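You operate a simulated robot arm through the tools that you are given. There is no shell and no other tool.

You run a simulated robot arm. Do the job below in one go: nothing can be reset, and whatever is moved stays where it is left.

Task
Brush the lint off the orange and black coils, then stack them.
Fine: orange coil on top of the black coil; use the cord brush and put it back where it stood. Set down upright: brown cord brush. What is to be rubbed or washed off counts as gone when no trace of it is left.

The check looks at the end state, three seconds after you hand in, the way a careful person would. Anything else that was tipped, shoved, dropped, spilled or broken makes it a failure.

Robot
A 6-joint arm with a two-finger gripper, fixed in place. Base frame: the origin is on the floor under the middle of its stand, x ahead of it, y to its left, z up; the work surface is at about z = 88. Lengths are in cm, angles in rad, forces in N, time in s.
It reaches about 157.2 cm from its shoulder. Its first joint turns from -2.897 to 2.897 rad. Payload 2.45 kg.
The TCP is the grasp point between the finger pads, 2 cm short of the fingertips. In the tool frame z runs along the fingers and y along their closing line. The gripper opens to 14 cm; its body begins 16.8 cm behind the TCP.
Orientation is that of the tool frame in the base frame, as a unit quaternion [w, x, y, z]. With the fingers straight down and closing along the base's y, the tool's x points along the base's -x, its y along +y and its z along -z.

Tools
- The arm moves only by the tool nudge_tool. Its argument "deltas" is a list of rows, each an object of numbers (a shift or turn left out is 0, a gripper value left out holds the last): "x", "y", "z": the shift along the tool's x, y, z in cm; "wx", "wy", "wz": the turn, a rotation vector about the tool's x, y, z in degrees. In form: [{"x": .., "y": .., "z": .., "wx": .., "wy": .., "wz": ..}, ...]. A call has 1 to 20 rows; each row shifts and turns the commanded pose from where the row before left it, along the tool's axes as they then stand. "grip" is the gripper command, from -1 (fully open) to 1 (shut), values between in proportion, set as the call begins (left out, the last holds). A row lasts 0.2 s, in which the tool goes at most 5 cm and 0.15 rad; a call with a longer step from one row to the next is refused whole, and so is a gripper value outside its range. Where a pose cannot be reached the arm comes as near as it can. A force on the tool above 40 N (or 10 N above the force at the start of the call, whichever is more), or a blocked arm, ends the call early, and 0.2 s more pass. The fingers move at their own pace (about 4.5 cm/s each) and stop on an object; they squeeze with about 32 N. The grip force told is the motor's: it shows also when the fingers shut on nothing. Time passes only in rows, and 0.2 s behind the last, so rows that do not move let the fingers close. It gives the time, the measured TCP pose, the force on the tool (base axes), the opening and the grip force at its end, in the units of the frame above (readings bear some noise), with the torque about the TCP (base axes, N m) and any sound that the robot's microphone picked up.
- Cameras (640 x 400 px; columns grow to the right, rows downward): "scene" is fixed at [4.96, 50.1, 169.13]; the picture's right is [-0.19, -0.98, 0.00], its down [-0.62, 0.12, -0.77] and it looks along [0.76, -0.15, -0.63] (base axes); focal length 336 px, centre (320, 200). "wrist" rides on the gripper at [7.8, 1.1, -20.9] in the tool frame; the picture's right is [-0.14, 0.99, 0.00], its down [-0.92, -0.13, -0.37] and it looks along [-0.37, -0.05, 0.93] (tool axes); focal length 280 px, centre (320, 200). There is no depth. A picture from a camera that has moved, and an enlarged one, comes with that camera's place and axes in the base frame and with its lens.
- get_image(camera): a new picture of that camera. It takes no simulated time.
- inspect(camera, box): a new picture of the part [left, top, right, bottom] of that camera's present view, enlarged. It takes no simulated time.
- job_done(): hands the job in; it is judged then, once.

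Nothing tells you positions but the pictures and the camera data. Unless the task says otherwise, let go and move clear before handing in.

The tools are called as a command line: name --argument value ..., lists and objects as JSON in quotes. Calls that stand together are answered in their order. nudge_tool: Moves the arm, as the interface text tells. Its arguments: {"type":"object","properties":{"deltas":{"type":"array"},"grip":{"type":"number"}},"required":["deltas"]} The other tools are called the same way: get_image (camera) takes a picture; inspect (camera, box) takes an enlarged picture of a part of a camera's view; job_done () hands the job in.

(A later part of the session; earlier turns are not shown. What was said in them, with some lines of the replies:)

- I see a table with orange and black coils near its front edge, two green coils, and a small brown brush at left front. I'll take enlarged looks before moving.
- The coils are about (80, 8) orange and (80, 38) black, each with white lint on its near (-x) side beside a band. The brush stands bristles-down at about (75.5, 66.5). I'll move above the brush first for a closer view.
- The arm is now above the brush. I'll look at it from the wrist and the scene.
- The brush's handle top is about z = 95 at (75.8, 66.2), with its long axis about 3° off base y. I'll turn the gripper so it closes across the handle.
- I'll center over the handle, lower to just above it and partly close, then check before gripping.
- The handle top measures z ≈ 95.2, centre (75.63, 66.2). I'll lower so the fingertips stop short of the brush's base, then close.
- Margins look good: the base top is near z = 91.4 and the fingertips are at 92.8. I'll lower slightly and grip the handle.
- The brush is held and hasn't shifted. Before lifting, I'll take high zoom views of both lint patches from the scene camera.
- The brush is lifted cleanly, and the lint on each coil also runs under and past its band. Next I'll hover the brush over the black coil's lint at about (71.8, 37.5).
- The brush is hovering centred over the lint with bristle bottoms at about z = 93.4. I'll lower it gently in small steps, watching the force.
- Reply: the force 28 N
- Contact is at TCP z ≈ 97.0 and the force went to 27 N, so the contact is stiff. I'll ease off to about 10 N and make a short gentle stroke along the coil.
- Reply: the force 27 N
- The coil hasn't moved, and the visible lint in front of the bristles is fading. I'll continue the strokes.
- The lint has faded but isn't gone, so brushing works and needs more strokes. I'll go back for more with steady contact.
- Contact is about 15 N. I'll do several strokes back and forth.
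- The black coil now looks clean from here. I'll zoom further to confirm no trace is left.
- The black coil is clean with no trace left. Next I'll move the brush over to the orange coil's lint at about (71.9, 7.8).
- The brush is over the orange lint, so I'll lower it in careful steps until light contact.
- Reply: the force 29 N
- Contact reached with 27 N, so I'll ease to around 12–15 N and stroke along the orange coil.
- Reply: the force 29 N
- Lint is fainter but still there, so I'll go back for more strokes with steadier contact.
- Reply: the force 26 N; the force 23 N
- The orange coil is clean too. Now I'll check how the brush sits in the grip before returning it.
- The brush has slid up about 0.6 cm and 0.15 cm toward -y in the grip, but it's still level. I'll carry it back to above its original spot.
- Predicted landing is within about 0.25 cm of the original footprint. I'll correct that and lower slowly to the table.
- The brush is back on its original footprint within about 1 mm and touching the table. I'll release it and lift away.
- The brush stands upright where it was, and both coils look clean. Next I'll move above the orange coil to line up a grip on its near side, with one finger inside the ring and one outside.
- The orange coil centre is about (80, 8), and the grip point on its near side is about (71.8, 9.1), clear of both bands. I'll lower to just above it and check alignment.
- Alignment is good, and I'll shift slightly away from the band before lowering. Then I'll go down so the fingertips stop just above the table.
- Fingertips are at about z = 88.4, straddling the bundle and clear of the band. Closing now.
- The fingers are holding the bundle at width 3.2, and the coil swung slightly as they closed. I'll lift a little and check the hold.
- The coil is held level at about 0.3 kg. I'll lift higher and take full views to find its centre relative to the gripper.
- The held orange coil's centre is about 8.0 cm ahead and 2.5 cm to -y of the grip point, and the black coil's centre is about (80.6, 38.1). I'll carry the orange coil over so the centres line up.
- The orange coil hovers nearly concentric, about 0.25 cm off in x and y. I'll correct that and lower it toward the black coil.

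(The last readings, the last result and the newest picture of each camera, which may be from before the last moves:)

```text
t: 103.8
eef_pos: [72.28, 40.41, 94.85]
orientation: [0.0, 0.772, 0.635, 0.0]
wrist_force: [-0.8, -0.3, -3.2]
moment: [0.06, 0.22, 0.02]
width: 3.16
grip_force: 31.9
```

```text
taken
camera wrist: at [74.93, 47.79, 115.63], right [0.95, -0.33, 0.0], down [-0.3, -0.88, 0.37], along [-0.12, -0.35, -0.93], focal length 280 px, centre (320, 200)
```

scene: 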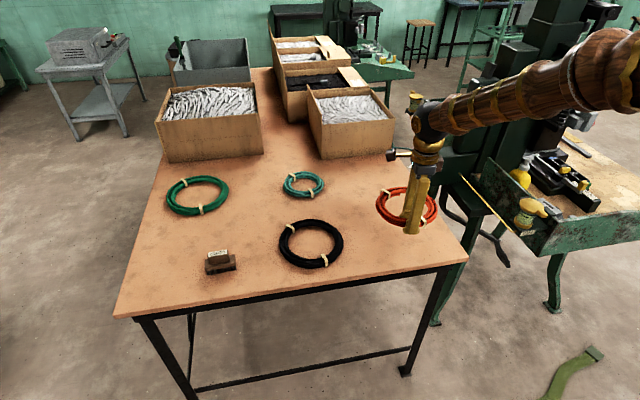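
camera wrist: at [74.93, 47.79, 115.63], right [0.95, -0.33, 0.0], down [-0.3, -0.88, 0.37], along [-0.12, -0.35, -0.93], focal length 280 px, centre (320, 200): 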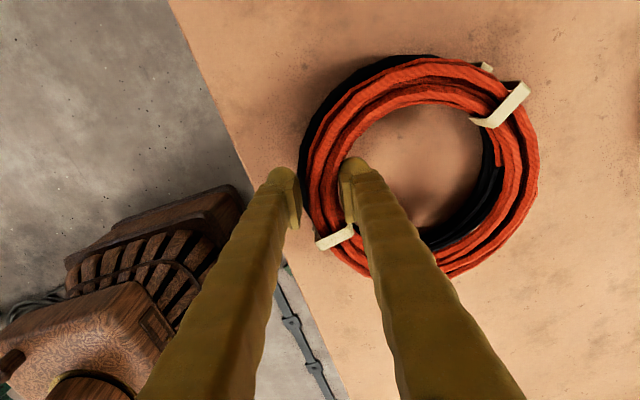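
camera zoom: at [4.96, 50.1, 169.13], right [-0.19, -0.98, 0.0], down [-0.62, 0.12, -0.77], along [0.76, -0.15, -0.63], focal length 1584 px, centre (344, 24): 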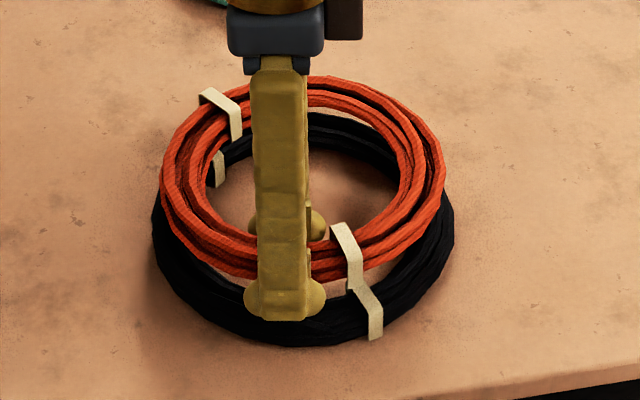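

Alignment looks good. I'll lower slowly until the orange coil touches the black one.

nudge_tool --deltas '[{"z": 0.5}, {"z": 0.4}, {"z": 0.3}, {}]'

nudge_tool --deltas '[{"z": 0.15}, {}]'

nudge_tool --deltas '[{"z": 0.15}, {}]'

inspect --camera "scene" --box '[265, 195, 365, 280]'

```text
t: 104.8
eef_pos: [72.27, 40.35, 93.49]
orientation: [0.001, 0.773, 0.635, -0.001]
wrist_force: [0.1, 0.9, -3.0]
moment: [0.08, 0.19, 0.0]
width: 3.13
grip_force: 32.0
```

```text
t: 105.4
eef_pos: [72.45, 40.3, 93.5]
orientation: [0.0, 0.772, 0.636, 0.001]
wrist_force: [0.2, -0.2, -3.0]
moment: [0.06, 0.22, -0.01]
width: 3.12
grip_force: 32.2
```

```text
t: 106.0
eef_pos: [72.35, 40.44, 93.36]
orientation: [0.0, 0.772, 0.636, 0.0]
wrist_force: [-0.2, 0.5, -3.0]
moment: [0.07, 0.24, 0.03]
width: 3.13
grip_force: 32.3
```

```text
4.71 times, centred on (315, 238) of scene
camera zoom: at [4.96, 50.1, 169.13], right [-0.19, -0.98, 0.0], down [-0.62, 0.12, -0.77], along [0.76, -0.15, -0.63], focal length 1584 px, centre (344, 24)
```

zoom: 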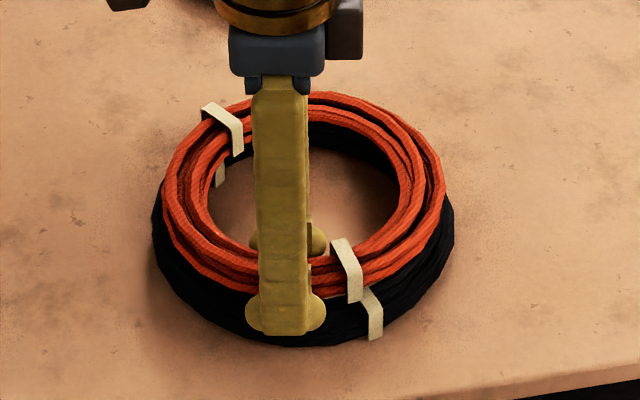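

nudge_tool --deltas '[{"z": 0.15}, {}]'

nudge_tool --deltas '[{"z": 0.1}, {}]'

nudge_tool --deltas '[{"z": 0.1}, {}]'

inspect --camera "scene" --box '[265, 195, 365, 280]'

```text
t: 106.6
eef_pos: [72.38, 40.39, 93.24]
orientation: [-0.001, 0.772, 0.636, 0.0]
wrist_force: [1.6, 0.3, -0.5]
moment: [0.1, -0.32, -0.01]
width: 3.11
grip_force: 31.9
```

```text
t: 107.2
eef_pos: [72.34, 40.32, 93.19]
orientation: [0.0, 0.772, 0.636, 0.0]
wrist_force: [-10.5, -1.6, 12.7]
moment: [0.14, 0.15, 0.08]
width: 3.15
grip_force: 32.0
```

```text
t: 107.8
eef_pos: [72.38, 40.48, 93.07]
orientation: [0.0, 0.772, 0.635, 0.001]
wrist_force: [-17.2, -8.1, 36.0]
moment: [0.28, 0.2, 0.29]
width: 3.13
grip_force: 32.0
```

```text
4.71 times, centred on (315, 238) of scene
camera zoom: at [4.96, 50.1, 169.13], right [-0.19, -0.98, 0.0], down [-0.62, 0.12, -0.77], along [0.76, -0.15, -0.63], focal length 1584 px, centre (344, 24)
```

zoom: 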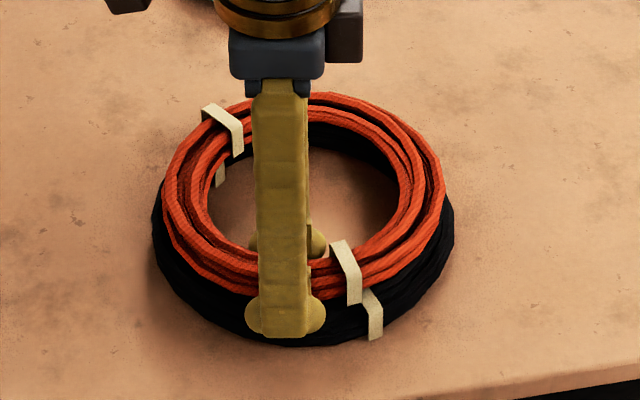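

The orange coil is in firm contact with the black one. I'll ease off the pressure before releasing.

nudge_tool --deltas '[{"z": -0.12}, {}, {}]'

inspect --camera "wrist" --box '[210, 100, 430, 260]'

```text
t: 108.6
eef_pos: [72.26, 40.39, 93.14]
orientation: [-0.001, 0.772, 0.636, 0.0]
wrist_force: [-11.6, -10.4, 24.4]
moment: [0.17, 0.07, 0.19]
width: 3.1
grip_force: 32.0
```

```text
2.50 times, centred on (320, 180) of wrist
camera zoom: at [75.0, 47.78, 113.92], right [0.95, -0.33, 0.0], down [-0.3, -0.88, 0.37], along [-0.12, -0.35, -0.93], focal length 701 px, centre (320, 250)
```

zoom: 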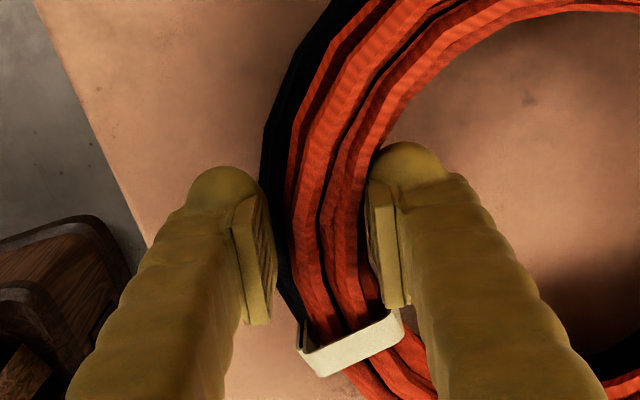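

nudge_tool --deltas '[{"z": -0.08}, {}, {}]'

nudge_tool --deltas '[{"z": -0.05}, {}, {}]'

```text
t: 109.4
eef_pos: [72.5, 40.34, 93.19]
orientation: [0.001, 0.772, 0.635, 0.0]
wrist_force: [-0.4, 0.6, -2.6]
moment: [0.07, 0.15, 0.06]
width: 3.15
grip_force: 32.4
```

```text
t: 110.2
eef_pos: [72.47, 40.64, 93.17]
orientation: [0.001, 0.772, 0.635, 0.0]
wrist_force: [-1.1, -1.2, -2.8]
moment: [0.07, 0.24, -0.02]
width: 3.11
grip_force: 31.4
```

nudge_tool --deltas '[{"z": 0.07}, {}, {}]'

```text
t: 111.0
eef_pos: [72.38, 40.43, 93.1]
orientation: [-0.001, 0.772, 0.635, -0.001]
wrist_force: [0.3, 0.0, -3.2]
moment: [0.06, 0.09, 0.06]
width: 3.1
grip_force: 31.9
```

nudge_tool --deltas '[{"z": 0.05}, {}, {}]'

inspect --camera "scene" --box '[265, 195, 365, 280]'

```text
t: 111.8
eef_pos: [72.34, 40.35, 93.08]
orientation: [0.0, 0.772, 0.636, 0.001]
wrist_force: [-0.2, 2.0, 2.7]
moment: [0.14, 0.03, 0.18]
width: 3.1
grip_force: 31.4
```

```text
4.71 times, centred on (315, 238) of scene
camera zoom: at [4.96, 50.1, 169.13], right [-0.19, -0.98, 0.0], down [-0.62, 0.12, -0.77], along [0.76, -0.15, -0.63], focal length 1584 px, centre (344, 24)
```

zoom: 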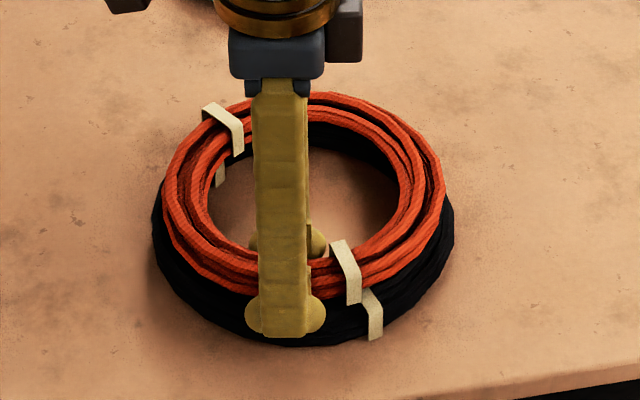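

Contact is light and fully supported, so I'll open the fingers a little and lift straight up.

nudge_tool --deltas '[{}, {}, {}, {}]' --grip 0.1

inspect --camera "scene" --box '[265, 195, 365, 280]'

inspect --camera "wrist" --box '[210, 100, 430, 260]'

```text
t: 112.8
eef_pos: [72.37, 40.46, 93.12]
orientation: [0.0, 0.772, 0.636, 0.0]
wrist_force: [0.2, -0.5, -0.5]
moment: [0.01, -0.01, 0.0]
width: 6.29
grip_force: 0.1
```

```text
4.71 times, centred on (315, 238) of scene
camera zoom: at [4.96, 50.1, 169.13], right [-0.19, -0.98, 0.0], down [-0.62, 0.12, -0.77], along [0.76, -0.15, -0.63], focal length 1584 px, centre (344, 24)
```

zoom: 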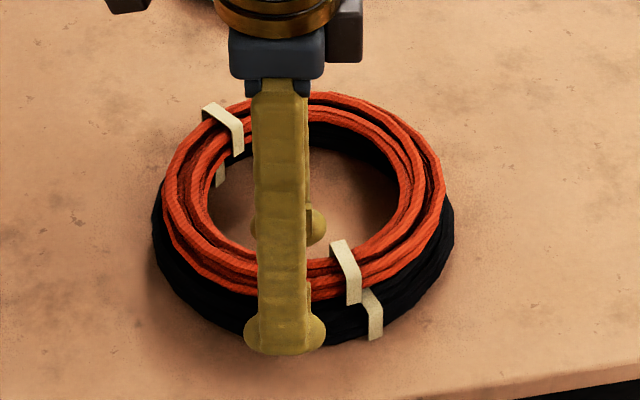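

```text
2.50 times, centred on (320, 180) of wrist
camera zoom: at [75.03, 47.77, 113.9], right [0.95, -0.33, 0.0], down [-0.3, -0.88, 0.37], along [-0.12, -0.35, -0.93], focal length 701 px, centre (320, 250)
```

zoom: 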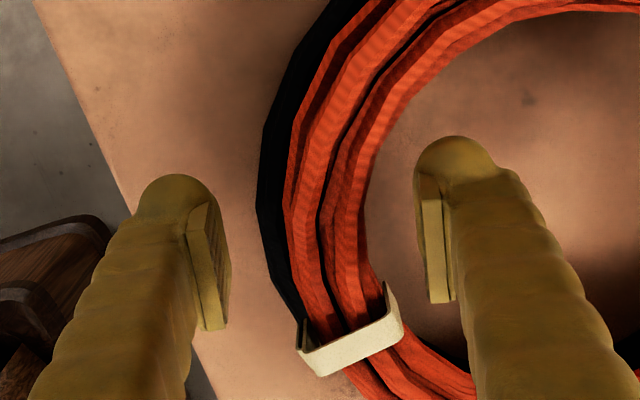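

The fingers are clear on both sides and the stack hasn't moved. I'll lift straight up and away.

nudge_tool --deltas '[{"z": -0.5}, {"z": -1}, {"z": -2}, {"z": -3}, {"z": -4}, {"z": -4}, {"z": -4}, {"z": -4}, {}]'

get_image --camera "scene"

get_image --camera "wrist"

inspect --camera "scene" --box '[265, 195, 365, 280]'

```text
t: 114.8
eef_pos: [72.3, 40.27, 115.63]
orientation: [0.0, 0.773, 0.635, 0.0]
wrist_force: [1.0, 0.1, -0.1]
moment: [0.02, 0.02, 0.0]
width: 6.31
grip_force: 0.1
```

```text
taken
```

scene: 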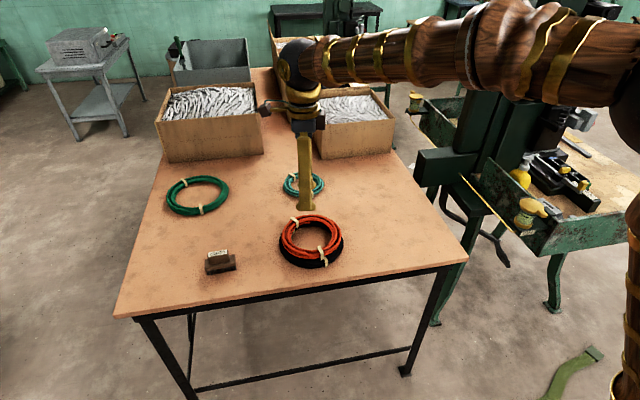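

```text
taken
camera wrist: at [74.93, 47.67, 136.48], right [0.95, -0.33, 0.0], down [-0.3, -0.88, 0.37], along [-0.12, -0.35, -0.93], focal length 280 px, centre (320, 200)
```

wrist: 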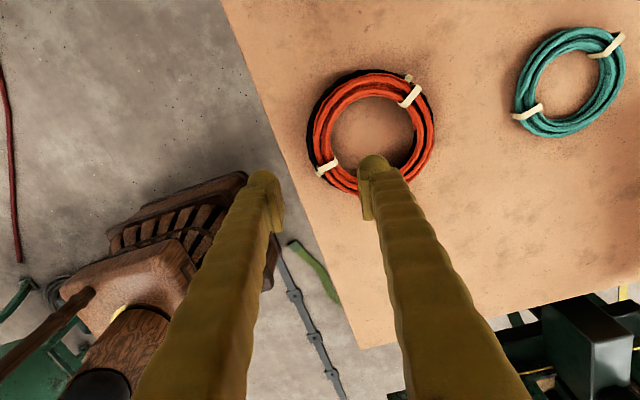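

```text
4.71 times, centred on (315, 238) of scene
camera zoom: at [4.96, 50.1, 169.13], right [-0.19, -0.98, 0.0], down [-0.62, 0.12, -0.77], along [0.76, -0.15, -0.63], focal length 1584 px, centre (344, 24)
```

zoom: 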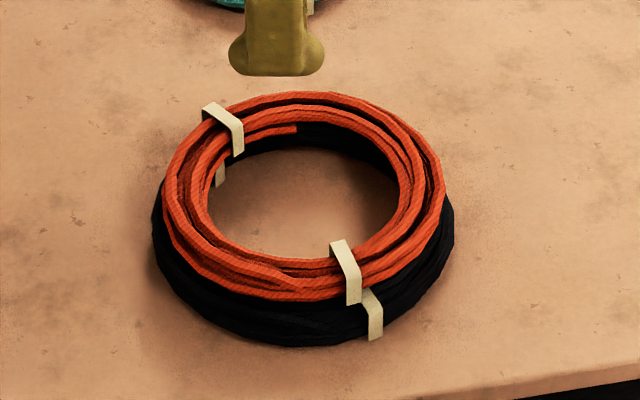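

The stack sits neatly and the gripper is clear. I'll do a last close check for lint and of the brush's position.

inspect --camera "scene" --box '[300, 240, 340, 268]'

inspect --camera "wrist" --box '[295, 60, 445, 200]'

inspect --camera "scene" --box '[180, 200, 340, 300]'

```text
14.29 times, centred on (320, 254) of scene
camera zoom: at [4.96, 50.1, 169.13], right [-0.19, -0.98, 0.0], down [-0.62, 0.12, -0.77], along [0.76, -0.15, -0.63], focal length 4808 px, centre (320, -571)
```

zoom: 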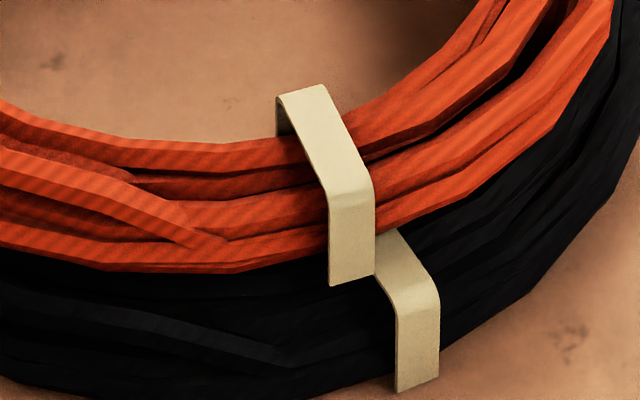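

```text
2.86 times, centred on (370, 130) of wrist
camera zoom: at [74.93, 47.67, 136.48], right [0.95, -0.33, 0.0], down [-0.3, -0.88, 0.37], along [-0.12, -0.35, -0.93], focal length 801 px, centre (177, 400)
```

zoom: 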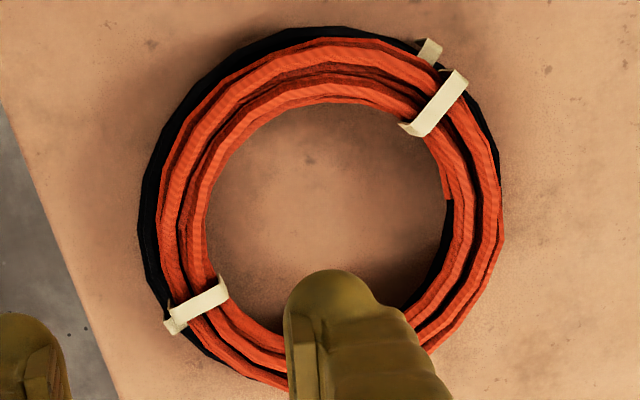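

```text
4.00 times, centred on (260, 250) of scene
camera zoom: at [4.96, 50.1, 169.13], right [-0.19, -0.98, 0.0], down [-0.62, 0.12, -0.77], along [0.76, -0.15, -0.63], focal length 1346 px, centre (560, 0)
```

zoom: 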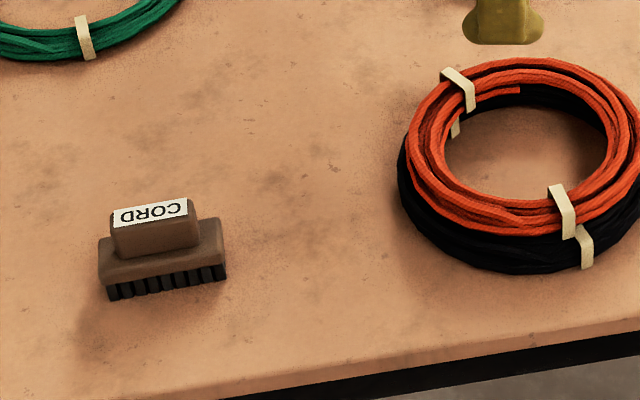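

Both coils are free of lint, with the orange one resting level on the black. The brush stands upright where it started, and the gripper is empty and well clear, so I'm handing in.

job_done

```text
The job is handed in.
```

The orange and black coils are brushed clean, and the orange coil sits level on top of the black one. I've handed the job in.

- **Lint:** close-up views of both patches after brushing showed no trace left on either coil.
- **Stack:** the coils are close to concentric, and the stack stayed still when I let go.
- **Brush:** it's back upright on its original spot, to within about a millimetre judging by the pictures.
- **Everything else:** I saw nothing else moved or tipped, and the gripper finished empty, more than 20 cm above the stack.
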